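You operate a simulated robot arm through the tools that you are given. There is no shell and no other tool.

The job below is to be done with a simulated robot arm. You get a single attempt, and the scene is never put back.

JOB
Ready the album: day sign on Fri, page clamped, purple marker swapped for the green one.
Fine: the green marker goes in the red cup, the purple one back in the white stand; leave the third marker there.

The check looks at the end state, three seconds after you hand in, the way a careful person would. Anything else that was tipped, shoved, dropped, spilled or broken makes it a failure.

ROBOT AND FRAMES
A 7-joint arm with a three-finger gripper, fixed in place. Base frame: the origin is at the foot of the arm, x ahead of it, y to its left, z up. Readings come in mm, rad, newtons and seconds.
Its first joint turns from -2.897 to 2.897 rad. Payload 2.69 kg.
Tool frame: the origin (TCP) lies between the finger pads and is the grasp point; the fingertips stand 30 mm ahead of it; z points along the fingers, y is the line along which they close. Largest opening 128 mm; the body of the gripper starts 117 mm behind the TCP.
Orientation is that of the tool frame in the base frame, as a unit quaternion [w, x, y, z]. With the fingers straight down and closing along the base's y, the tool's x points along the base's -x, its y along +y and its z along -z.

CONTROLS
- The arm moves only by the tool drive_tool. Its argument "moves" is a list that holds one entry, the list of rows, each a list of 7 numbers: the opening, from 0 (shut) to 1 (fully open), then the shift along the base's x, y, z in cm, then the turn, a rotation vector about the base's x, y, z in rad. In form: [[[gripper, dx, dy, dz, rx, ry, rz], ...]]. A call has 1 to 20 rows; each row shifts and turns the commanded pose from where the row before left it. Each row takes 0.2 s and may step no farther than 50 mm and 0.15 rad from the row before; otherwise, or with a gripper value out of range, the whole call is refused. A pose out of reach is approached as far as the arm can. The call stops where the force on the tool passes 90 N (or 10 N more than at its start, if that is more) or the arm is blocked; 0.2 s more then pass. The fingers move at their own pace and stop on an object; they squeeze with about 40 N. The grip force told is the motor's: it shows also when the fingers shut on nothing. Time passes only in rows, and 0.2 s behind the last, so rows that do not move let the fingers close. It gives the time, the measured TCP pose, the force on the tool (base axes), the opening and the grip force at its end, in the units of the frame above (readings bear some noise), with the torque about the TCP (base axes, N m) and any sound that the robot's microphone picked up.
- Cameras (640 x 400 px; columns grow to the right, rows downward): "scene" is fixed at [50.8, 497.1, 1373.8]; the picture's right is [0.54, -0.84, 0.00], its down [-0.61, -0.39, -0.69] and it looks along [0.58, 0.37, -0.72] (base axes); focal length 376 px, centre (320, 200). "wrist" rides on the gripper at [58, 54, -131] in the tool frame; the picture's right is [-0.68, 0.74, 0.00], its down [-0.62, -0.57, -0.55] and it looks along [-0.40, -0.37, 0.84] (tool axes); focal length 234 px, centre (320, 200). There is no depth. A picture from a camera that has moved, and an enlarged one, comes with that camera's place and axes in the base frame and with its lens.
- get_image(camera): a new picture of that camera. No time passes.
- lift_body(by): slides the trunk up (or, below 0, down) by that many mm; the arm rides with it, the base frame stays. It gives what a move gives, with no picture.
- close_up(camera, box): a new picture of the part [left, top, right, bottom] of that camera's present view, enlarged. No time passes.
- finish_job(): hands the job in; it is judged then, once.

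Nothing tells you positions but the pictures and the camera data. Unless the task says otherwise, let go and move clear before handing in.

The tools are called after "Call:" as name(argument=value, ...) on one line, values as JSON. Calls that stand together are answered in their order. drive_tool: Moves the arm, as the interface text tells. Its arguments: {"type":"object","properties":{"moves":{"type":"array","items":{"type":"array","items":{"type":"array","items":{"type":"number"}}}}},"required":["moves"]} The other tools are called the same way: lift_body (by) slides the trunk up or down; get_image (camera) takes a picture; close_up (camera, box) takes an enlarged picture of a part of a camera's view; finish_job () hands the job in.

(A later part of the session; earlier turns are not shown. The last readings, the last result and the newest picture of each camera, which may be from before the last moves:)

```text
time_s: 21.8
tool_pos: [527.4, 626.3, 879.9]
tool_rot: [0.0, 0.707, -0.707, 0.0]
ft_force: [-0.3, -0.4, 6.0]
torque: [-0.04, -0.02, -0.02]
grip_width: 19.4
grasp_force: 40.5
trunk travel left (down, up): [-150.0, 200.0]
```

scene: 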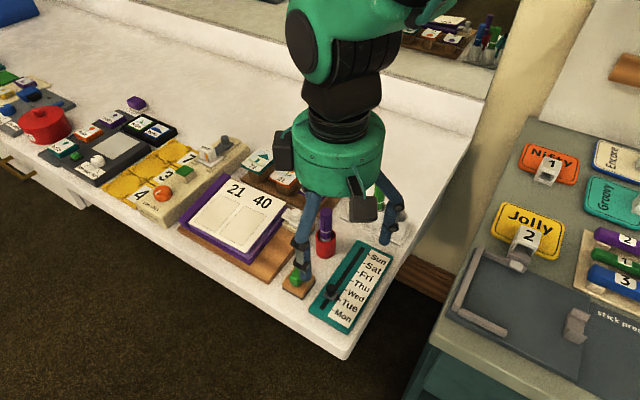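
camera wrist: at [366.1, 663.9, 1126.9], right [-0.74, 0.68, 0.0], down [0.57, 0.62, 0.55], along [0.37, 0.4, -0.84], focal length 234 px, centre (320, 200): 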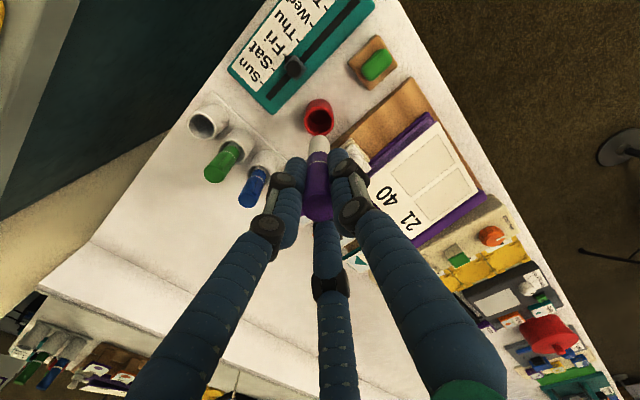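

Seated (6 N at z≈880). Opening and rising straight up.

Call:
drive_tool(moves=[[[0.28, 0, 0, 0, 0, 0, 0], [0.28, 0, 0, 0, 0, 0, 0], [0.28, 0, 0, 2, 0, 0, 0], [0.28, 0, 0, 3, 0, 0, 0], [0.28, 0, 0, 4, 0, 0, 0], [0.28, 0, 0, 0, 0, 0, 0]]])

Call:
close_up(camera="scene", box=[320, 150, 440, 250])

Call:
get_image(camera="wrist")

```text
time_s: 23.2
tool_pos: [525.7, 624.9, 969.0]
tool_rot: [0.0, -0.707, 0.707, 0.0]
ft_force: [0.6, 0.3, 0.1]
torque: [0.04, -0.01, 0.0]
grip_width: 35.7
grasp_force: 0.0
trunk travel left (down, up): [-150.0, 200.0]
```

```text
4.00 times, centred on (380, 200) of scene
camera zoom: at [50.8, 497.1, 1373.8], right [0.54, -0.84, 0.0], down [-0.61, -0.39, -0.69], along [0.58, 0.37, -0.72], focal length 1504 px, centre (80, 200)
```

zoom: 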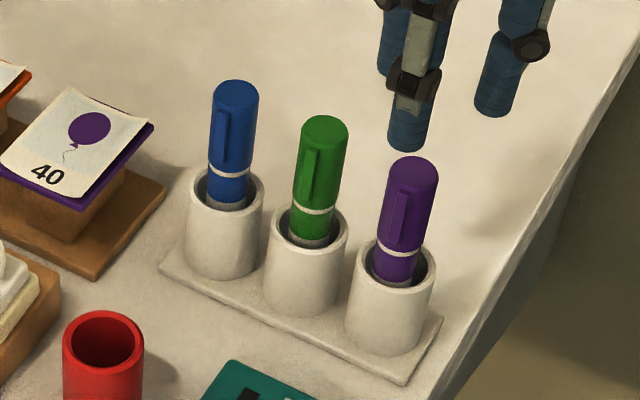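

```text
taken
camera wrist: at [472.9, 567.1, 1100.8], right [-0.74, 0.68, 0.0], down [0.57, 0.62, 0.55], along [0.37, 0.4, -0.84], focal length 234 px, centre (320, 200)
```

wrist: 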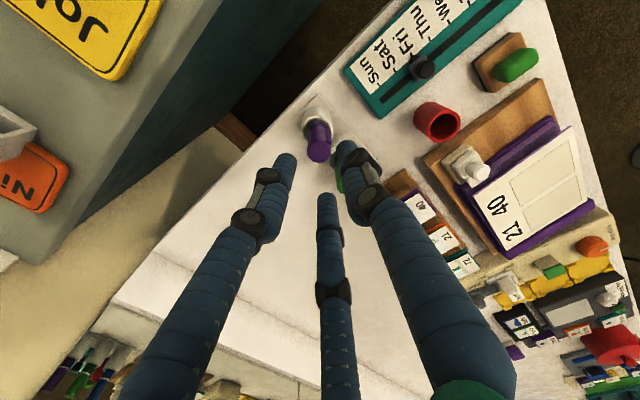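

Purple is in the stand. Now hover above the green marker (about 45 mm in +y).

Call:
drive_tool(moves=[[[0.3, 0.1, 2.2, 0, 0, 0, 0], [0.3, 0.1, 2.3, 0, 0, 0, 0], [0.3, 0, 0, 0, 0, 0, 0]]])

Call:
close_up(camera="wrist", box=[240, 90, 400, 210])

Call:
close_up(camera="scene", box=[320, 130, 440, 250])

```text
time_s: 24.0
tool_pos: [529.8, 672.9, 969.7]
tool_rot: [0.0, 0.707, -0.707, 0.0]
ft_force: [0.5, 0.3, 0.3]
torque: [-0.05, -0.01, -0.01]
grip_width: 38.2
grasp_force: 0.1
trunk travel left (down, up): [-150.0, 200.0]
```

```text
3.33 times, centred on (320, 150) of wrist
camera zoom: at [476.4, 613.2, 1100.7], right [-0.74, 0.68, 0.0], down [0.57, 0.62, 0.55], along [0.37, 0.4, -0.84], focal length 781 px, centre (320, 367)
```

zoom: 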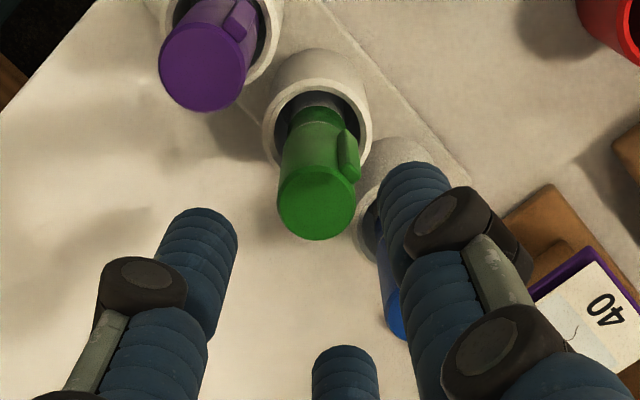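

```text
3.33 times, centred on (380, 190) of scene
camera zoom: at [50.8, 497.1, 1373.8], right [0.54, -0.84, 0.0], down [-0.61, -0.39, -0.69], along [0.58, 0.37, -0.72], focal length 1253 px, centre (120, 233)
```

zoom: 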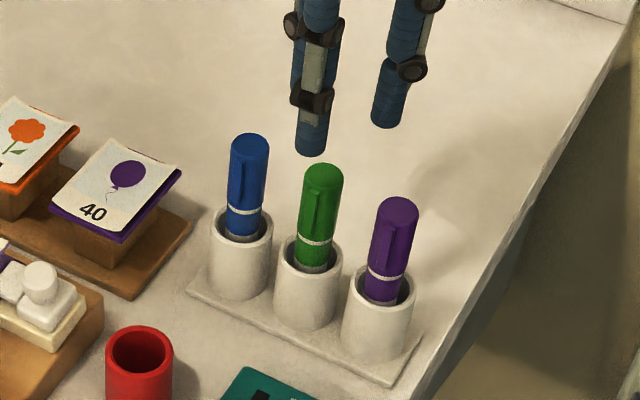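

Perfectly aligned over green. Descending and gripping, then lifting.

Call:
drive_tool(moves=[[[0.3, 0, 0, -3, 0, 0, 0], [0.3, 0, 0, -3, 0, 0, 0], [0.3, 0, 0, -2, 0, 0, 0], [0.3, 0, 0, -1, 0, 0, 0], [0.3, 0, 0, 0, 0, 0, 0]]])

Call:
get_image(camera="wrist")

Call:
close_up(camera="scene", box=[320, 150, 440, 250])

```text
time_s: 25.2
tool_pos: [531.2, 671.1, 880.9]
tool_rot: [0.0, -0.707, 0.707, 0.0]
ft_force: [-0.2, -0.2, 0.3]
torque: [-0.03, -0.02, -0.04]
grip_width: 38.2
grasp_force: 0.0
trunk travel left (down, up): [-150.0, 200.0]
```

```text
taken
camera wrist: at [477.3, 612.6, 1011.3], right [-0.74, 0.68, 0.0], down [0.57, 0.62, 0.55], along [0.37, 0.4, -0.84], focal length 234 px, centre (320, 200)
```

wrist: 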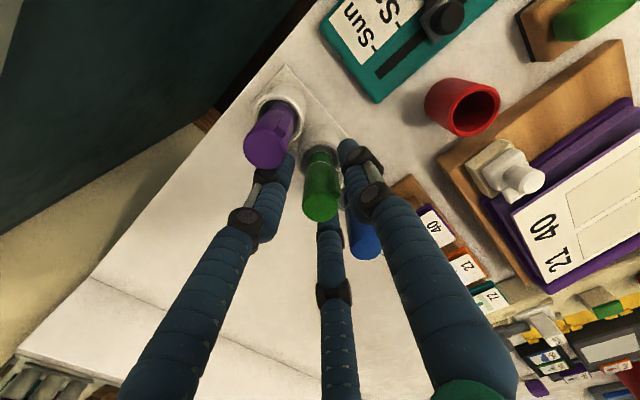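

```text
4.00 times, centred on (380, 200) of scene
camera zoom: at [50.8, 497.1, 1373.8], right [0.54, -0.84, 0.0], down [-0.61, -0.39, -0.69], along [0.58, 0.37, -0.72], focal length 1504 px, centre (80, 200)
```

zoom: 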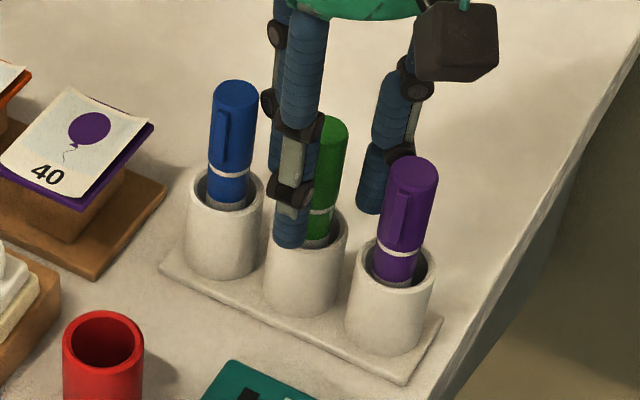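

Fingers are around green and clear of the neighbours. Closing and lifting.

Call:
drive_tool(moves=[[[0, 0, 0, 0, 0, 0, 0], [0, 0, 0, 0, 0, 0, 0], [0, 0, 0, 0, 0, 0, 0], [0, 0, 0, 1, 0, 0, 0], [0, 0, 0, 2, 0, 0, 0], [0, 0, 0, 3, 0, 0, 0], [0, 0, 0, 3, 0, 0, 0], [0, 0, 0, 3, 0, 0, 0], [0, 0, 0, 3, 0, 0, 0], [0, 0, 0, 0, 0, 0, 0]]])

Call:
close_up(camera="scene", box=[280, 110, 440, 260])

Call:
get_image(camera="wrist")

```text
time_s: 27.4
tool_pos: [531.1, 671.0, 1030.5]
tool_rot: [0.0, 0.707, -0.707, 0.0]
ft_force: [0.2, -0.1, -0.8]
torque: [-0.01, -0.01, 0.01]
grip_width: 19.7
grasp_force: 39.9
trunk travel left (down, up): [-150.0, 200.0]
```

```text
2.67 times, centred on (360, 185) of scene
camera zoom: at [50.8, 497.1, 1373.8], right [0.54, -0.84, 0.0], down [-0.61, -0.39, -0.69], along [0.58, 0.37, -0.72], focal length 1003 px, centre (213, 240)
```

zoom: 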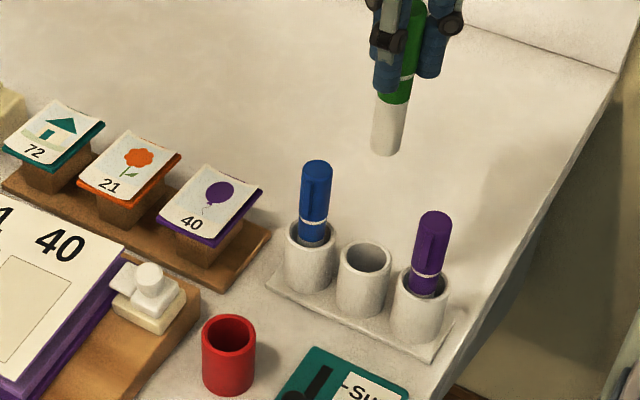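

```text
taken
camera wrist: at [477.6, 612.4, 1161.1], right [-0.74, 0.68, 0.0], down [0.57, 0.62, 0.55], along [0.37, 0.4, -0.84], focal length 234 px, centre (320, 200)
```

wrist: 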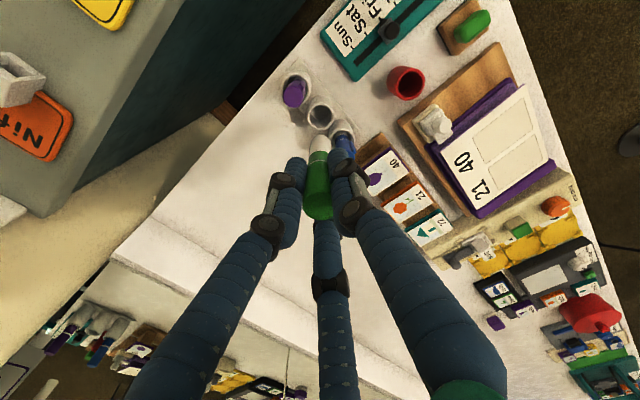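

Green lifted. Moving above the red cup.

Call:
drive_tool(moves=[[[0, -2.8, 1.28, 0, 0, 0, 0], [0, -2.8, 1.28, 0, 0, 0, 0], [0, -2.8, 1.28, 0, 0, 0, 0], [0, -2.76, 1.28, 0, 0, 0, 0], [0, 0, 0, -3, 0, 0, 0], [0, 0, 0, 0, 0, 0, 0]]])

Call:
close_up(camera="wrist", box=[240, 80, 400, 180])

Call:
close_up(camera="scene", box=[270, 160, 390, 260])

```text
time_s: 28.8
tool_pos: [420.0, 721.1, 999.3]
tool_rot: [0.0, -0.707, 0.708, 0.001]
ft_force: [1.1, -0.2, -1.1]
torque: [-0.05, 0.01, -0.01]
grip_width: 19.4
grasp_force: 40.0
trunk travel left (down, up): [-150.0, 200.0]
```

```text
4.00 times, centred on (320, 130) of wrist
camera zoom: at [366.5, 663.1, 1130.1], right [-0.74, 0.68, 0.0], down [0.57, 0.62, 0.55], along [0.37, 0.4, -0.84], focal length 937 px, centre (320, 480)
```

zoom: 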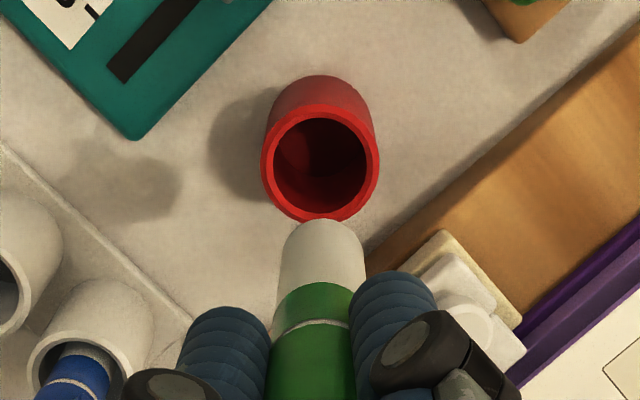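

```text
4.00 times, centred on (330, 210) of scene
camera zoom: at [50.8, 497.1, 1373.8], right [0.54, -0.84, 0.0], down [-0.61, -0.39, -0.69], along [0.58, 0.37, -0.72], focal length 1504 px, centre (280, 160)
```

zoom: 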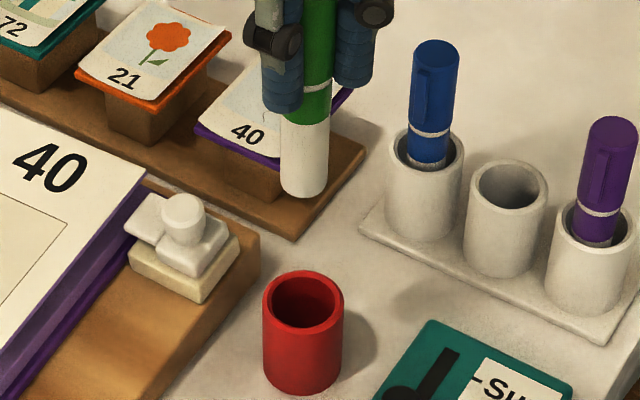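

Slightly correcting and lowering to just above the rim for a check.

Call:
drive_tool(moves=[[[0, -0.12, -0.08, -2, 0, 0, 0], [0, 0, 0, -2, 0, 0, 0], [0, 0, 0, -2, 0, 0, 0], [0, 0, 0, 0, 0, 0, 0]]])

Call:
close_up(camera="wrist", box=[240, 80, 400, 180])

Call:
close_up(camera="scene", box=[270, 160, 390, 260])

```text
time_s: 29.8
tool_pos: [418.9, 722.0, 940.8]
tool_rot: [0.001, -0.707, 0.707, 0.0]
ft_force: [0.2, -0.6, -0.9]
torque: [-0.03, 0.0, 0.0]
grip_width: 19.4
grasp_force: 40.1
trunk travel left (down, up): [-150.0, 200.0]
```

```text
4.00 times, centred on (320, 130) of wrist
camera zoom: at [365.7, 662.3, 1071.3], right [-0.74, 0.68, 0.0], down [0.57, 0.62, 0.55], along [0.37, 0.4, -0.84], focal length 937 px, centre (320, 480)
```

zoom: 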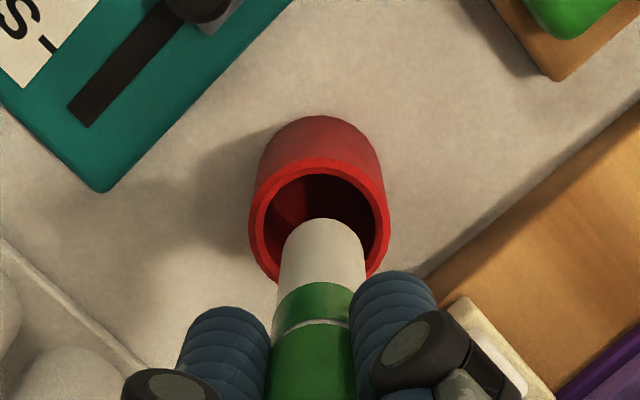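

```text
4.00 times, centred on (330, 210) of scene
camera zoom: at [50.8, 497.1, 1373.8], right [0.54, -0.84, 0.0], down [-0.61, -0.39, -0.69], along [0.58, 0.37, -0.72], focal length 1504 px, centre (280, 160)
```

zoom: 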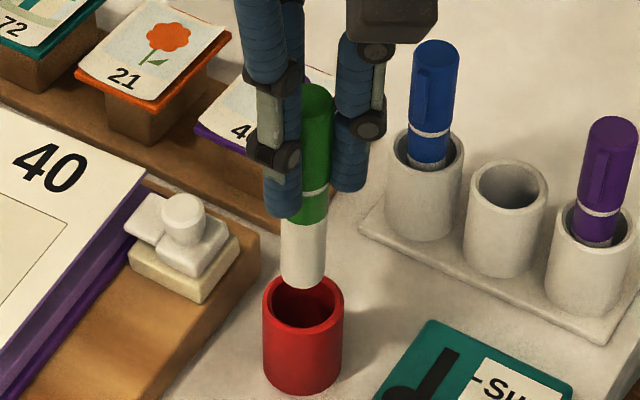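

Well aligned. Lowering into the red cup.

Call:
drive_tool(moves=[[[0, -0.05, -0.02, -1.5, 0, 0, 0], [0, 0, 0, -1.5, 0, 0, 0], [0, 0, 0, -1.5, 0, 0, 0], [0, 0, 0, -1.2, 0, 0, 0], [0, 0, 0, 0, 0, 0, 0]]])

Call:
drive_tool(moves=[[[0, 0, 0, -0.3, 0, 0, 0], [0, 0, 0, 0, 0, 0, 0]]])

Call:
drive_tool(moves=[[[0, 0, 0, -0.2, 0, 0, 0], [0, 0, 0, 0, 0, 0, 0]]])

```text
time_s: 31.0
tool_pos: [417.4, 720.7, 882.2]
tool_rot: [0.0, -0.707, 0.707, 0.0]
ft_force: [-0.1, 1.1, -1.1]
torque: [-0.02, 0.01, -0.01]
grip_width: 19.5
grasp_force: 39.9
trunk travel left (down, up): [-150.0, 200.0]
```

```text
time_s: 31.6
tool_pos: [419.0, 720.7, 880.2]
tool_rot: [0.001, 0.707, -0.707, 0.0]
ft_force: [-1.5, 0.3, -0.1]
torque: [0.0, -0.03, 0.01]
grip_width: 19.6
grasp_force: 39.9
trunk travel left (down, up): [-150.0, 200.0]
```

```text
time_s: 32.2
tool_pos: [416.6, 721.3, 877.4]
tool_rot: [0.0, -0.707, 0.707, 0.0]
ft_force: [0.2, 0.1, -0.3]
torque: [0.04, 0.0, 0.0]
grip_width: 19.3
grasp_force: 39.8
trunk travel left (down, up): [-150.0, 200.0]
```

Call:
drive_tool(moves=[[[0, 0, 0, -0.2, 0, 0, 0], [0, 0, 0, 0, 0, 0, 0]]])

Call:
close_up(camera="scene", box=[270, 160, 390, 260])

```text
time_s: 32.8
tool_pos: [417.5, 720.7, 876.0]
tool_rot: [0.001, 0.707, -0.707, -0.001]
ft_force: [-0.5, 0.2, -1.1]
torque: [0.0, 0.01, 0.0]
grip_width: 19.5
grasp_force: 40.6
trunk travel left (down, up): [-150.0, 200.0]
```

```text
4.00 times, centred on (330, 210) of scene
camera zoom: at [50.8, 497.1, 1373.8], right [0.54, -0.84, 0.0], down [-0.61, -0.39, -0.69], along [0.58, 0.37, -0.72], focal length 1504 px, centre (280, 160)
```

zoom: 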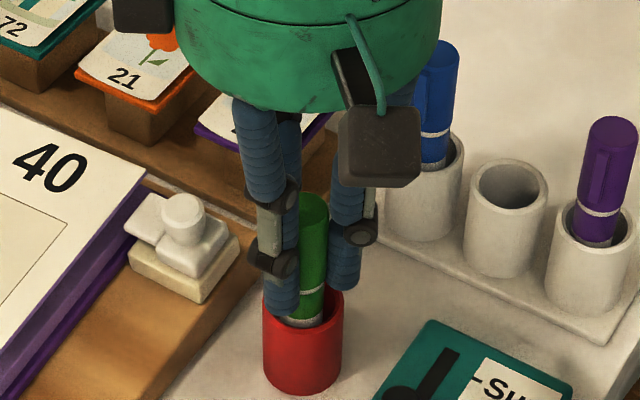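

The marker is nearly at the bottom of the red cup. One or two more small steps until contact.

Call:
drive_tool(moves=[[[0, 0, 0, -0.15, 0, 0, 0], [0, 0, 0, 0, 0, 0, 0]]])

```text
time_s: 33.4
tool_pos: [417.5, 720.6, 875.3]
tool_rot: [0.0, -0.707, 0.707, 0.0]
ft_force: [-0.1, 0.3, 0.1]
torque: [0.02, 0.03, 0.02]
grip_width: 19.3
grasp_force: 39.6
trunk travel left (down, up): [-150.0, 200.0]
```

Call:
drive_tool(moves=[[[0, 0, 0, -0.15, 0, 0, 0], [0, 0, 0, 0, 0, 0, 0]]])

```text
time_s: 34.0
tool_pos: [418.0, 720.3, 874.2]
tool_rot: [0.001, -0.707, 0.707, 0.0]
ft_force: [-0.4, -1.4, 9.4]
torque: [-0.2, 0.02, 0.0]
grip_width: 19.2
grasp_force: 40.1
trunk travel left (down, up): [-150.0, 200.0]
```

Contact (9 N): the green marker is seated. Releasing and rising.

Call:
drive_tool(moves=[[[0.3, 0, 0, 0, 0, 0, 0], [0.3, 0, 0, 0, 0, 0, 0], [0.3, 0, 0, 2, 0, 0, 0], [0.3, 0, 0, 3, 0, 0, 0], [0.3, 0, 0, 4, 0, 0, 0], [0.3, 0, 0, 0, 0, 0, 0]]])

Call:
close_up(camera="scene", box=[270, 160, 430, 280])

Call:
get_image(camera="wrist")

```text
time_s: 35.4
tool_pos: [416.7, 720.7, 962.6]
tool_rot: [0.0, -0.707, 0.707, 0.001]
ft_force: [-0.3, -0.2, 0.6]
torque: [0.04, -0.05, -0.01]
grip_width: 38.7
grasp_force: 0.0
trunk travel left (down, up): [-150.0, 200.0]
```

```text
3.33 times, centred on (350, 220) of scene
camera zoom: at [50.8, 497.1, 1373.8], right [0.54, -0.84, 0.0], down [-0.61, -0.39, -0.69], along [0.58, 0.37, -0.72], focal length 1253 px, centre (220, 133)
```

zoom: 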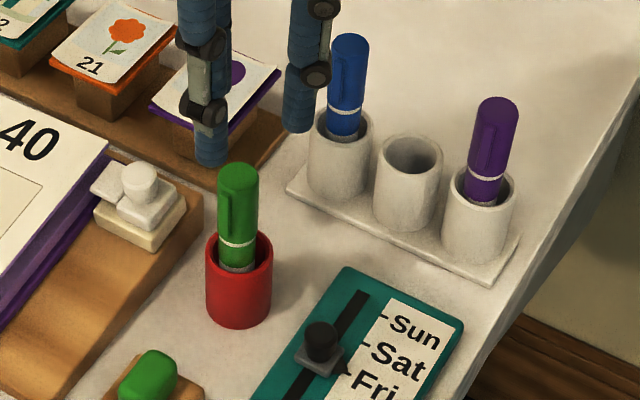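

```text
taken
camera wrist: at [363.8, 661.3, 1094.3], right [-0.74, 0.68, 0.0], down [0.57, 0.62, 0.55], along [0.37, 0.4, -0.84], focal length 234 px, centre (320, 200)
```

wrist: 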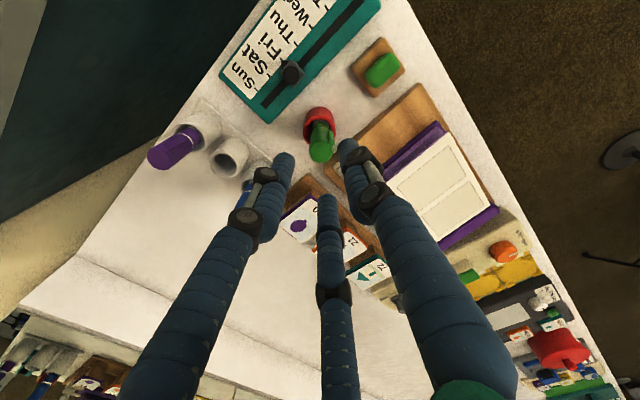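

Markers swapped. Now hovering above the clamp (~(417, 786)) to study it.

Call:
drive_tool(moves=[[[0.4, 0, 2.2, 0, 0, 0, 0], [0.4, 0, 2.2, 0, 0, 0, 0], [0.4, 0, 2.2, 0, 0, 0, 0], [0.4, 0, 0, -2, 0, 0, 0], [0.4, 0, 0, 0, 0, 0, 0]]])

Call:
close_up(camera="wrist", box=[240, 90, 400, 190])

Call:
close_up(camera="scene", box=[240, 170, 340, 240])

Call:
get_image(camera="wrist")

```text
time_s: 36.6
tool_pos: [417.0, 789.8, 944.1]
tool_rot: [0.0, -0.707, 0.707, 0.0]
ft_force: [0.7, -0.5, -0.1]
torque: [-0.02, -0.01, 0.01]
grip_width: 51.2
grasp_force: 0.0
trunk travel left (down, up): [-150.0, 200.0]
```

```text
4.00 times, centred on (320, 140) of wrist
camera zoom: at [363.5, 729.5, 1073.4], right [-0.74, 0.68, 0.0], down [0.57, 0.62, 0.55], along [0.37, 0.4, -0.84], focal length 937 px, centre (320, 440)
```

zoom: 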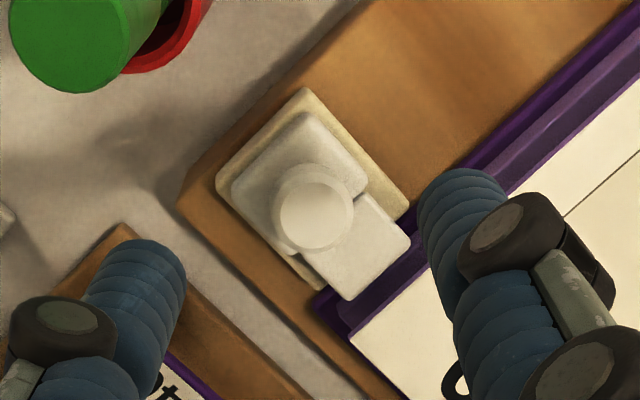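

```text
5.71 times, centred on (290, 205) of scene
camera zoom: at [50.8, 497.1, 1373.8], right [0.54, -0.84, 0.0], down [-0.61, -0.39, -0.69], along [0.58, 0.37, -0.72], focal length 2149 px, centre (491, 171)
```

zoom: 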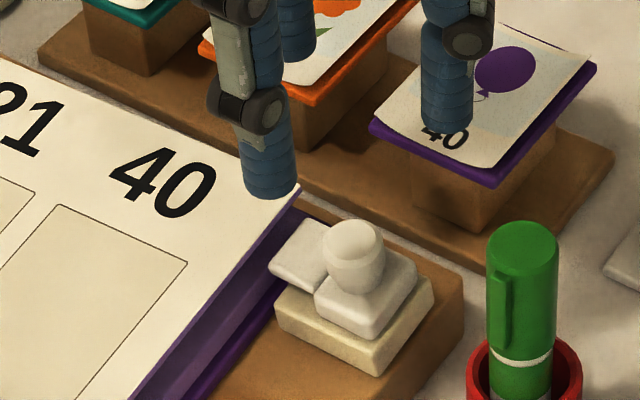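

```text
taken
camera wrist: at [363.5, 729.5, 1073.4], right [-0.74, 0.68, 0.0], down [0.57, 0.62, 0.55], along [0.37, 0.4, -0.84], focal length 234 px, centre (320, 200)
```

wrist: 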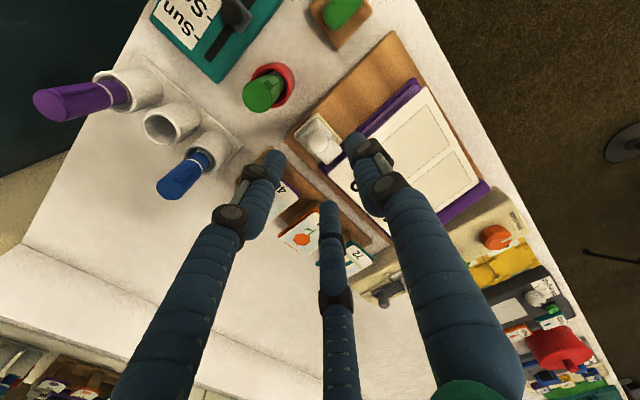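

The clamp is a small carriage with a knob and a jaw pointing +y toward the page, on a cream rail. I need heights of the jaw versus the page, so I'll look closer and from another viewpoint.

Call:
close_up(camera="wrist", box=[290, 105, 354, 145])

Call:
drive_tool(moves=[[[0.4, -4.5, 0, 0, 0, 0, 0], [0.4, -4.5, 0, 0, 0, 0, 0], [0.4, 0, 3, 0, 0, 0, 0], [0.4, 0, 3, 0, 0, 0, -0.14], [0.4, 0, 0, 0, 0, 0, -0.14], [0.4, 0, 0, 0, 0, 0, -0.14], [0.4, 0, 0, 0, 0, 0, -0.14], [0.4, 0, 0, 0, 0, 0, -0.14], [0.4, 0, 0, 0, 0, 0, 0]]])

Call:
get_image(camera="wrist")

Call:
close_up(camera="scene", box=[260, 180, 340, 240])

```text
10.00 times, centred on (322, 125) of wrist
camera zoom: at [363.5, 729.5, 1073.4], right [-0.74, 0.68, 0.0], down [0.57, 0.62, 0.55], along [0.37, 0.4, -0.84], focal length 2342 px, centre (300, 950)
```

zoom: 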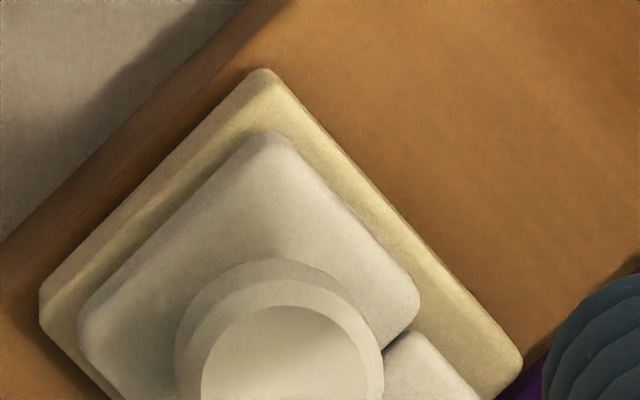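

```text
time_s: 38.6
tool_pos: [326.8, 846.8, 943.4]
tool_rot: [0.0, -0.422, 0.906, 0.0]
ft_force: [0.4, 0.0, 0.6]
torque: [0.0, -0.02, -0.02]
grip_width: 51.3
grasp_force: 0.0
trunk travel left (down, up): [-150.0, 200.0]
```

```text
taken
camera wrist: at [249.3, 836.6, 1073.9], right [-0.13, 0.99, 0.0], down [0.83, 0.11, 0.55], along [0.54, 0.07, -0.84], focal length 234 px, centre (320, 200)
```

wrist: 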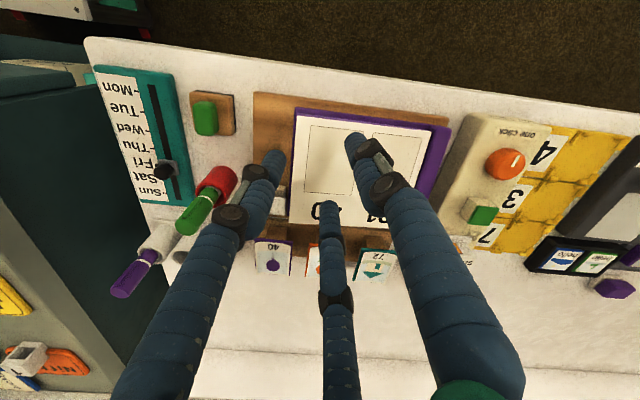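

```text
6.67 times, centred on (300, 210) of scene
camera zoom: at [50.8, 497.1, 1373.8], right [0.54, -0.84, 0.0], down [-0.61, -0.39, -0.69], along [0.58, 0.37, -0.72], focal length 2507 px, centre (453, 133)
```

zoom: 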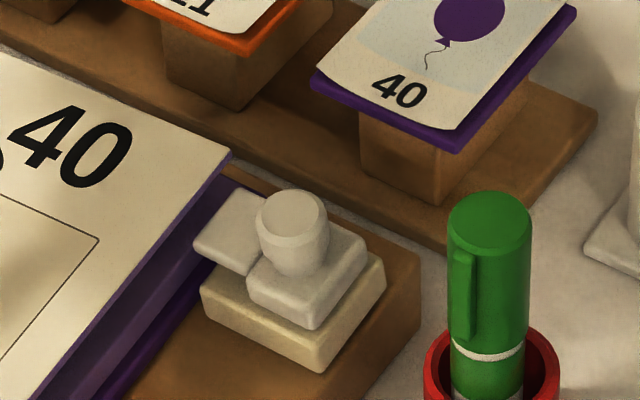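

Let me zoom on the album from this viewpoint to measure the page.

Call:
close_up(camera="wrist", box=[240, 80, 480, 240])

Call:
close_up(camera="scene", box=[160, 160, 320, 290])

```text
2.50 times, centred on (360, 160) of wrist
camera zoom: at [249.3, 836.6, 1073.9], right [-0.13, 0.99, 0.0], down [0.83, 0.11, 0.55], along [0.54, 0.07, -0.84], focal length 585 px, centre (220, 300)
```

zoom: 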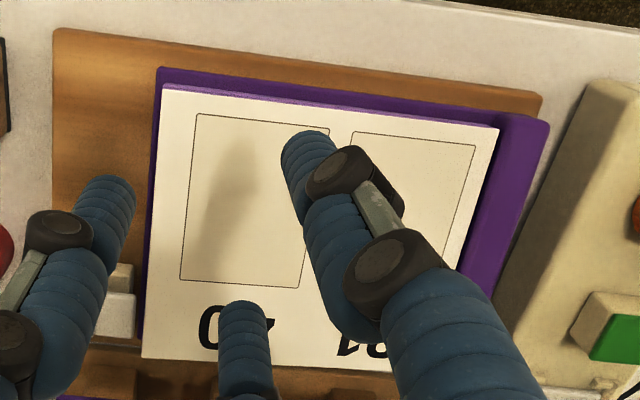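

```text
3.08 times, centred on (240, 225) of scene
camera zoom: at [50.8, 497.1, 1373.8], right [0.54, -0.84, 0.0], down [-0.61, -0.39, -0.69], along [0.58, 0.37, -0.72], focal length 1157 px, centre (566, 123)
```

zoom: 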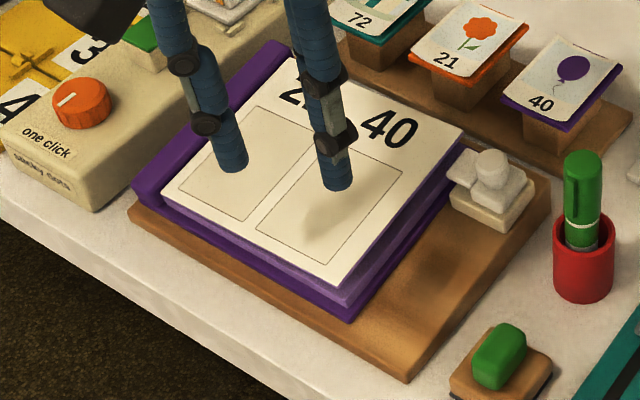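

The page seems to be a thick leaf hinged at the spine (+y) and maybe raised at the −y edge. I'll back off toward the table's front edge and tilt the tool to look at it from a low angle.

Call:
drive_tool(moves=[[[0.4, -3, -1, 0, 0, 0, 0], [0.4, -3, -1, 0, 0, 0, 0], [0.4, -3, -1, 0, 0, 0, 0], [0.4, -1, -1, 0, 0, -0.12, 0], [0.4, 0, -1, 0, 0, -0.12, 0], [0.4, 0, 0, 0, 0, -0.12, 0], [0.4, 0, 0, -2, 0, -0.12, 0], [0.4, 0, 0, -2, 0, -0.12, 0], [0.4, 0, 0, 0, 0, 0, 0]]])

Call:
get_image(camera="wrist")

```text
time_s: 40.8
tool_pos: [299.6, 784.3, 924.8]
tool_rot: [0.27, -0.359, 0.884, -0.125]
ft_force: [-0.4, 0.0, -0.7]
torque: [0.01, 0.01, 0.01]
grip_width: 51.4
grasp_force: 0.1
trunk travel left (down, up): [-150.0, 200.0]
stopped in row 9: the arm was blocked; the commanded pose is now the measured one
```

```text
taken
camera wrist: at [159.8, 784.4, 987.8], right [-0.02, 1.0, -0.04], down [0.38, 0.05, 0.92], along [0.93, 0.0, -0.38], focal length 234 px, centre (320, 200)
```

wrist: 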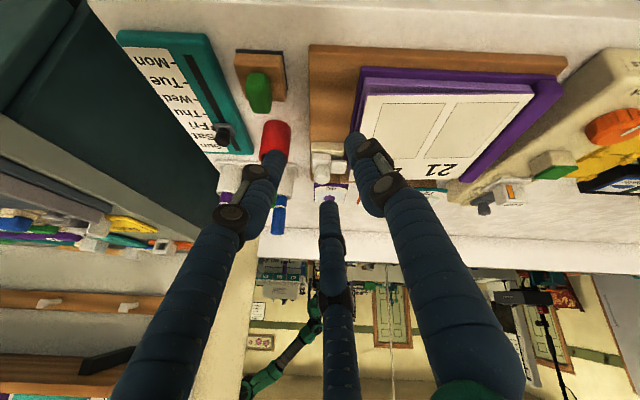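

The arm stopped short of that pose (joint reach). Checking the scene for anything disturbed and zooming on the low-angle view (upside-down).

Call:
close_up(camera="wrist", box=[290, 50, 450, 190])

Call:
get_image(camera="scene")

```text
2.86 times, centred on (370, 120) of wrist
camera zoom: at [159.8, 784.4, 987.8], right [-0.02, 1.0, -0.04], down [0.38, 0.05, 0.92], along [0.93, 0.0, -0.38], focal length 669 px, centre (177, 429)
```

zoom: 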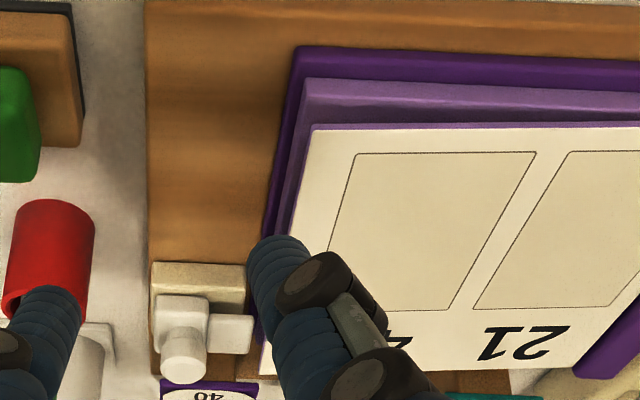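

```text
taken
```

scene: 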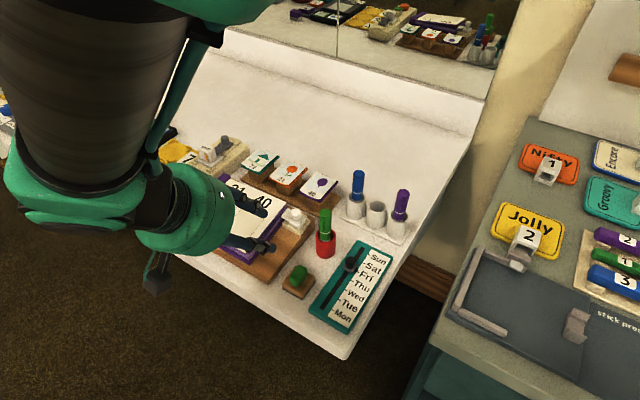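

Geometry now makes sense: the board slopes up toward +x (~7°), and the page leaf is hinged at the spine with its −y edge raised ~10 mm. The clamp's jaw (top z≈832) must go over the page after it is pressed flat. First I'll restore the tool to straight down.

Call:
drive_tool(moves=[[[0.4, 0, 0, 1, 0.0058, 0.1208, 0], [0.4, 0, 0, 1, 0.0058, 0.1208, 0], [0.4, 0, 0, 0, 0.0058, 0.1208, 0], [0.4, 0, 0, 0, 0.0058, 0.1208, 0], [0.4, 0, 0, 0, 0.0058, 0.1208, 0], [0.4, 0, 0, 0, 0, 0, 0.1332], [0.4, 0, 0, 0, 0, 0, 0.1332], [0.4, 0, 0, 0, 0, 0, 0.1332], [0.4, 0, 0, 0, 0, 0, 0.1332], [0.4, 0, 0, 0, 0, 0, 0.1332], [0.4, 0, 0, 0, 0, 0, 0.1332], [0.4, 0, 0, 0, 0, 0, 0]]])

Call:
get_image(camera="wrist")

Call:
get_image(camera="scene")

```text
time_s: 43.4
tool_pos: [295.7, 785.3, 944.8]
tool_rot: [0.001, 0.709, -0.705, -0.002]
ft_force: [0.1, 0.8, 0.7]
torque: [0.0, -0.02, 0.02]
grip_width: 51.1
grasp_force: 0.0
trunk travel left (down, up): [-150.0, 200.0]
```

```text
taken
camera wrist: at [243.5, 726.3, 1075.7], right [-0.74, 0.67, 0.0], down [0.56, 0.62, 0.55], along [0.37, 0.41, -0.84], focal length 234 px, centre (320, 200)
```

wrist: 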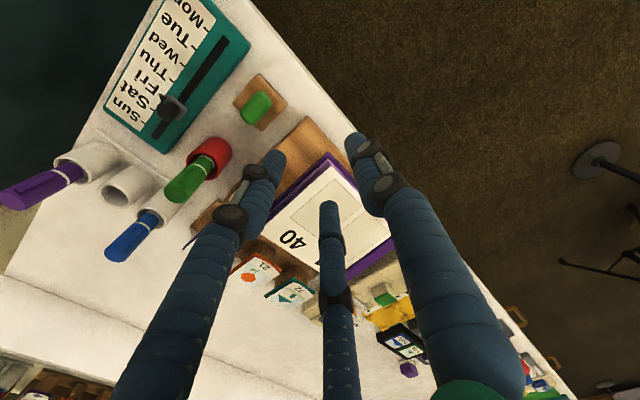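

```text
taken
```

scene: 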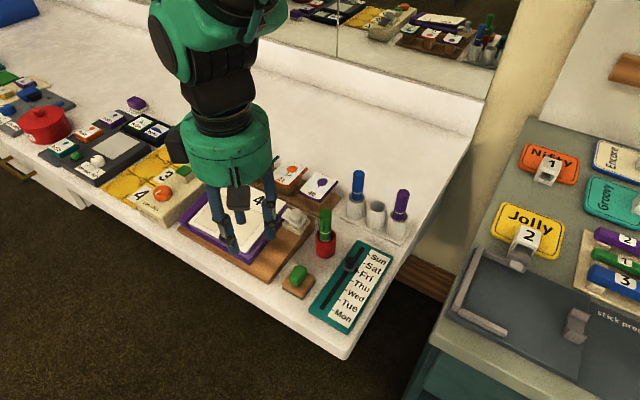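

Tool is straight again. Now a safe test: with the gripper fully open I'll lower so that only the drawn "third" finger would touch the page, to learn whether it's physically there.

Call:
drive_tool(moves=[[[1, 1.0, -0.5, 0, 0, 0, 0], [1, 0.75, -0.45, 0, 0, 0, 0], [1, 0, 0, -2, 0, 0, 0], [1, 0, 0, -3, 0, 0, 0], [1, 0, 0, -2, 0, 0, 0], [1, 0, 0, 0, 0, 0, 0]]])

Call:
get_image(camera="wrist")

Call:
close_up(camera="scene", box=[180, 150, 360, 300])

```text
time_s: 44.8
tool_pos: [313.3, 777.1, 874.0]
tool_rot: [0.0, 0.709, -0.705, -0.001]
ft_force: [0.3, -0.3, -1.2]
torque: [-0.04, 0.02, 0.03]
grip_width: 127.8
grasp_force: 0.1
trunk travel left (down, up): [-150.0, 200.0]
```

```text
taken
camera wrist: at [260.6, 717.6, 1005.7], right [-0.74, 0.67, 0.0], down [0.56, 0.62, 0.55], along [0.37, 0.41, -0.84], focal length 234 px, centre (320, 200)
```

wrist: 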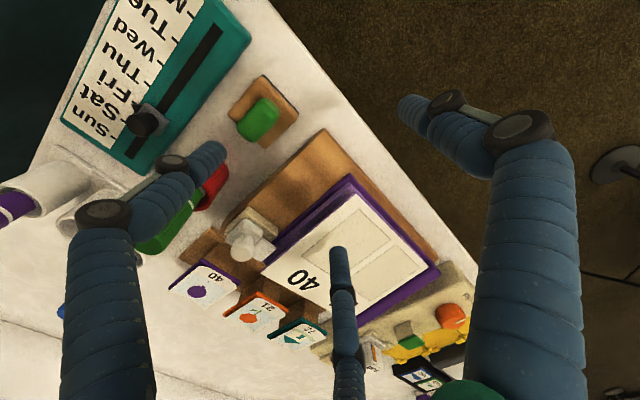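

```text
2.67 times, centred on (270, 225) of scene
camera zoom: at [50.8, 497.1, 1373.8], right [0.54, -0.84, 0.0], down [-0.61, -0.39, -0.69], along [0.58, 0.37, -0.72], focal length 1003 px, centre (453, 133)
```

zoom: 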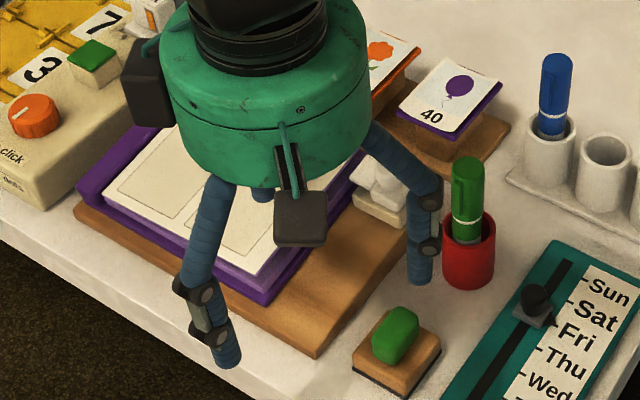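

Call:
drive_tool(moves=[[[1, 0, 0, -0.5, 0, 0, 0], [1, 0, 0, -0.5, 0, 0, 0], [1, 0, 0, -0.3, 0, 0, 0], [1, 0, 0, 0, 0, 0, 0]]])

Call:
drive_tool(moves=[[[1, 0, 0, -0.3, 0, 0, 0], [1, 0, 0, 0, 0, 0, 0]]])

Call:
drive_tool(moves=[[[1, 0, 0, -0.3, 0, 0, 0], [1, 0, 0, 0, 0, 0, 0]]])

Call:
get_image(camera="wrist")

```text
time_s: 45.8
tool_pos: [313.1, 776.7, 861.4]
tool_rot: [0.001, 0.709, -0.706, -0.002]
ft_force: [0.3, 0.6, -0.2]
torque: [0.01, 0.0, 0.02]
grip_width: 128.2
grasp_force: 0.0
trunk travel left (down, up): [-150.0, 200.0]
```

```text
time_s: 46.4
tool_pos: [313.3, 775.1, 857.5]
tool_rot: [0.001, 0.709, -0.705, -0.002]
ft_force: [-0.8, -0.3, 0.5]
torque: [-0.01, -0.01, -0.01]
grip_width: 127.8
grasp_force: 0.1
trunk travel left (down, up): [-150.0, 200.0]
```

```text
time_s: 47.0
tool_pos: [312.8, 774.7, 856.3]
tool_rot: [0.001, 0.709, -0.705, -0.002]
ft_force: [0.1, -0.3, 0.4]
torque: [0.02, 0.0, 0.02]
grip_width: 128.0
grasp_force: 0.1
trunk travel left (down, up): [-150.0, 200.0]
```

```text
taken
camera wrist: at [260.4, 716.0, 987.1], right [-0.74, 0.67, 0.0], down [0.56, 0.62, 0.55], along [0.37, 0.41, -0.84], focal length 234 px, centre (320, 200)
```

wrist: 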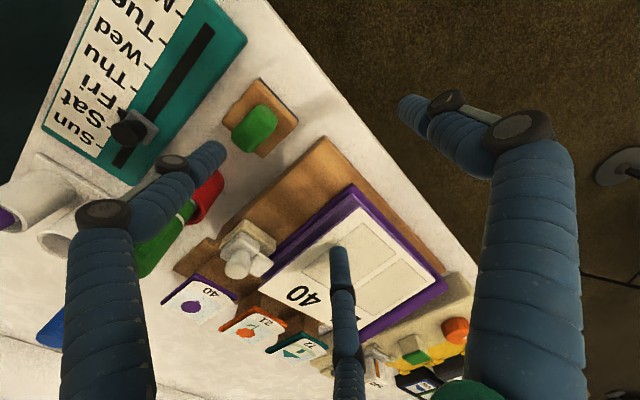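

Call:
drive_tool(moves=[[[1, 0, 0, -0.3, 0, 0, 0], [1, 0, 0, -0.2, 0, 0, 0], [1, 0, 0, 0, 0, 0, 0]]])

Call:
close_up(camera="wrist", box=[240, 180, 480, 340])

Call:
close_up(camera="scene", box=[180, 150, 360, 300])

```text
time_s: 47.8
tool_pos: [311.0, 774.4, 849.1]
tool_rot: [0.002, 0.709, -0.705, -0.002]
ft_force: [0.3, 0.4, 0.4]
torque: [-0.01, 0.0, 0.01]
grip_width: 127.9
grasp_force: 0.0
trunk travel left (down, up): [-150.0, 200.0]
```

```text
2.50 times, centred on (360, 260) of wrist
camera zoom: at [260.0, 716.1, 981.5], right [-0.74, 0.67, 0.0], down [0.56, 0.62, 0.55], along [0.37, 0.41, -0.84], focal length 585 px, centre (220, 50)
```

zoom: 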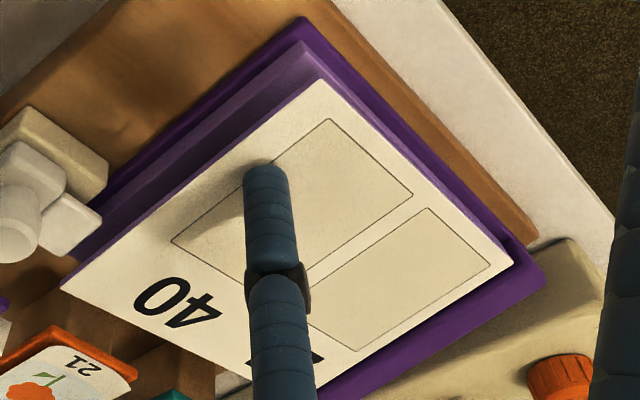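

```text
2.67 times, centred on (270, 225) of scene
camera zoom: at [50.8, 497.1, 1373.8], right [0.54, -0.84, 0.0], down [-0.61, -0.39, -0.69], along [0.58, 0.37, -0.72], focal length 1003 px, centre (453, 133)
```

zoom: 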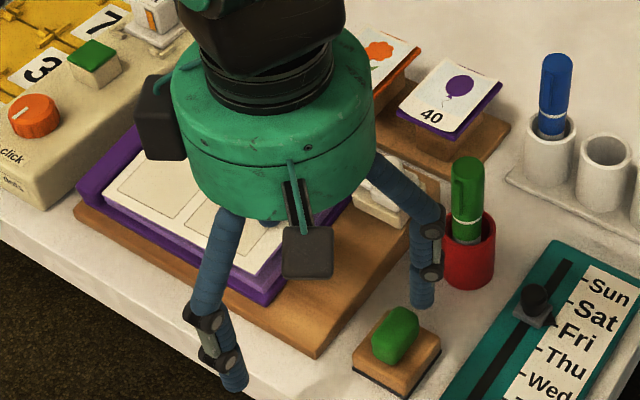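

No force at a tip height 8 mm below the page surface, and the page didn't move: the third finger is only drawn; physically it's two fingers along tool y. Now I'll rise, rotate back so the fingers close along base y, and position so the −y finger can push the clamp carriage while the +y finger presses the page.

Call:
drive_tool(moves=[[[1, 0, 0, 4, 0, 0, 0], [1, 0, 0, 4, 0, 0, 0], [1, 0, 0, 3, 0, 0, 0], [0.45, 0, 0, 0, 0, 0, -0.14332], [0.45, 0, 0, 0, 0, 0, -0.14332], [0.45, 0, 0, 0, 0, 0, -0.14332], [0.45, 0, 0, 0, 0, 0, -0.14332], [0.45, 0, 0, 0, 0, 0, -0.14332], [0.45, 0, 0, 0, 0, 0, -0.14332], [0.45, 0, 0, 0, 0, 0, -0.14332], [0.45, 0, 0, 0, 0, 0, -0.14332], [0.45, 0, 0, 0, 0, 0, -0.14332], [0.45, 0, 0, 0, 0, 0, -0.14332], [0.45, 0, 0, 0, 0, 0, -0.14332], [0.45, 3.5, 0.8, 0, 0, 0, 0], [0.45, 3.5, 0.8, 0, 0, 0, 0], [0.45, 3.4, 0.8, 0, 0, 0, 0], [0.45, 0, 0, 0, 0, 0, 0]]])

Call:
get_image(camera="wrist")

Call:
close_up(camera="wrist", box=[260, 90, 420, 190])

Call:
close_up(camera="scene", box=[180, 150, 360, 300])

```text
time_s: 51.6
tool_pos: [418.3, 800.0, 961.8]
tool_rot: [0.001, 0.0, 1.0, 0.001]
ft_force: [-0.1, -0.4, -0.6]
torque: [0.02, 0.07, 0.0]
grip_width: 57.4
grasp_force: 0.0
trunk travel left (down, up): [-150.0, 200.0]
```

```text
taken
camera wrist: at [359.2, 852.7, 1093.2], right [0.68, 0.74, 0.0], down [0.61, -0.57, 0.55], along [0.4, -0.37, -0.84], focal length 234 px, centre (320, 200)
```

wrist: 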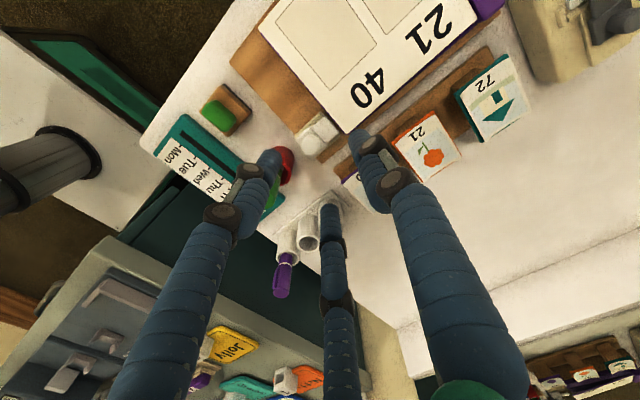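

```text
4.00 times, centred on (340, 140) of wrist
camera zoom: at [359.2, 852.7, 1093.2], right [0.68, 0.74, 0.0], down [0.61, -0.57, 0.55], along [0.4, -0.37, -0.84], focal length 937 px, centre (240, 440)
```

zoom: 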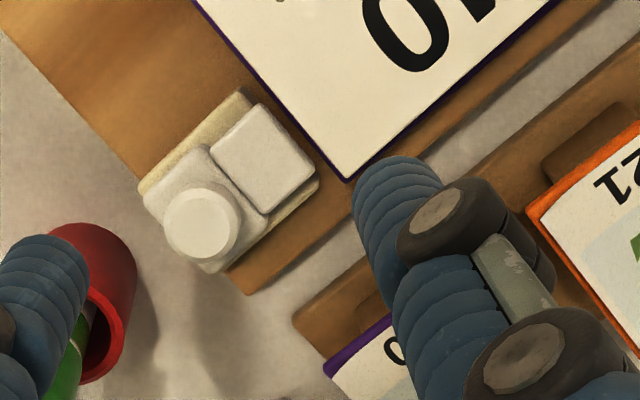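

```text
2.67 times, centred on (270, 225) of scene
camera zoom: at [50.8, 497.1, 1373.8], right [0.54, -0.84, 0.0], down [-0.61, -0.39, -0.69], along [0.58, 0.37, -0.72], focal length 1003 px, centre (453, 133)
```

zoom: 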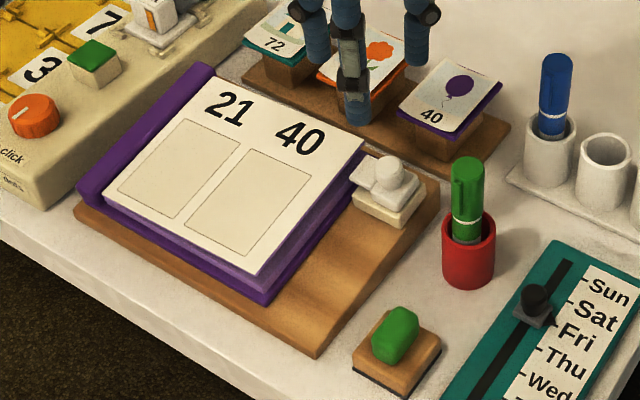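

Call:
close_up(camera="scene", box=[190, 215, 290, 275])

Call:
close_up(camera="scene", box=[280, 190, 340, 230])

Call:
close_up(camera="wrist", box=[250, 0, 480, 160])

```text
6.40 times, centred on (240, 245) of scene
camera zoom: at [50.8, 497.1, 1373.8], right [0.54, -0.84, 0.0], down [-0.61, -0.39, -0.69], along [0.58, 0.37, -0.72], focal length 2406 px, centre (832, -88)
```

zoom: 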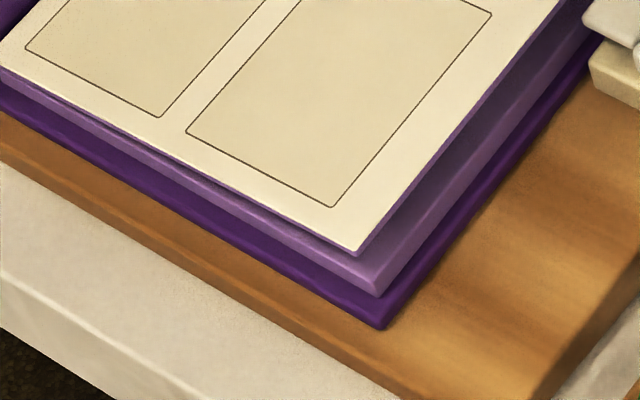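

```text
10.00 times, centred on (310, 210) of scene
camera zoom: at [50.8, 497.1, 1373.8], right [0.54, -0.84, 0.0], down [-0.61, -0.39, -0.69], along [0.58, 0.37, -0.72], focal length 3760 px, centre (420, 100)
```

zoom: 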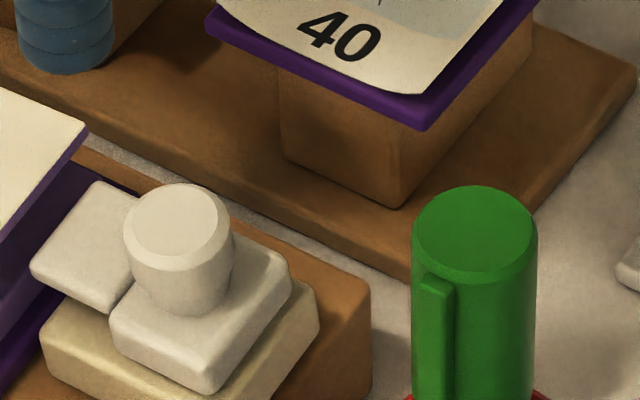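

```text
2.50 times, centred on (365, 80) of wrist
camera zoom: at [359.2, 852.7, 1093.2], right [0.68, 0.74, 0.0], down [0.61, -0.57, 0.55], along [0.4, -0.37, -0.84], focal length 585 px, centre (208, 500)
```

zoom: 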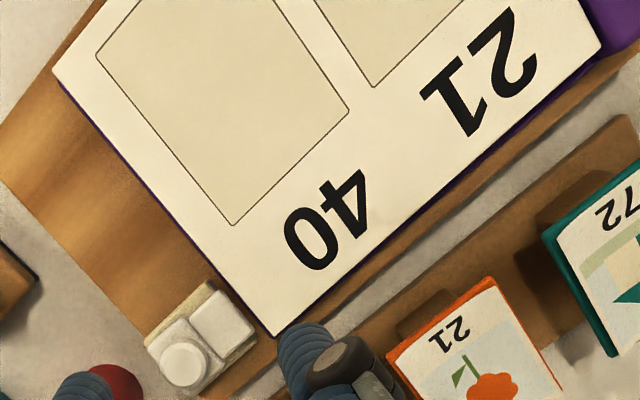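

Confirmed: the white leaf is raised above the lower block with a shadow gap, so it must be pressed before the jaw slides over. Tilting slightly so the page-side finger is lower, and descending to just above the page.

Call:
drive_tool(moves=[[[0.45, 0.05, 0.1, -2, -0.08, 0, 0], [0.45, 0, 0, -3, 0, 0, 0], [0.45, 0, 0, -2, 0, 0, 0], [0.45, 0, 0, -1, 0, 0, 0], [0.45, 0, 0, 0, 0, 0, 0]]])

Call:
get_image(camera="wrist")

Call:
close_up(camera="scene", box=[220, 150, 360, 260])

```text
time_s: 52.8
tool_pos: [417.2, 801.0, 879.8]
tool_rot: [0.001, 0.0, 0.999, -0.038]
ft_force: [0.1, 1.4, -0.3]
torque: [0.0, 0.0, -0.01]
grip_width: 57.7
grasp_force: 0.1
trunk travel left (down, up): [-150.0, 200.0]
```

```text
taken
camera wrist: at [359.0, 864.5, 1006.8], right [0.68, 0.73, -0.06], down [0.61, -0.52, 0.59], along [0.4, -0.43, -0.8], focal length 234 px, centre (320, 200)
```

wrist: 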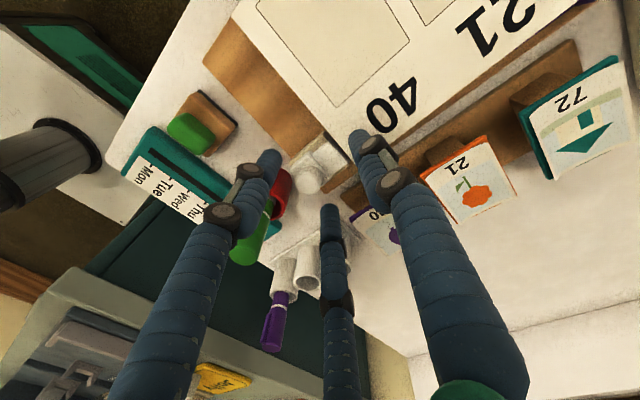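

```text
3.64 times, centred on (290, 205) of scene
camera zoom: at [50.8, 497.1, 1373.8], right [0.54, -0.84, 0.0], down [-0.61, -0.39, -0.69], along [0.58, 0.37, -0.72], focal length 1367 px, centre (429, 182)
```

zoom: 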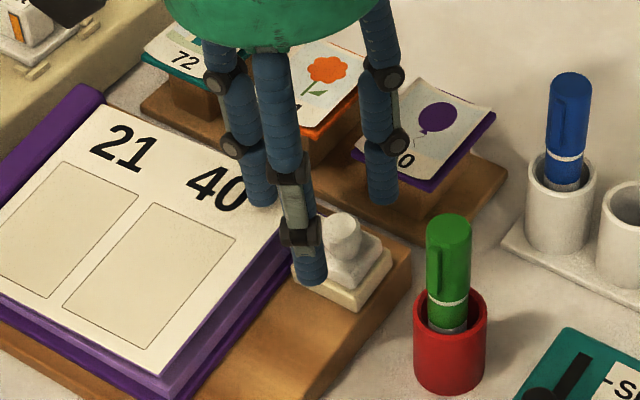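

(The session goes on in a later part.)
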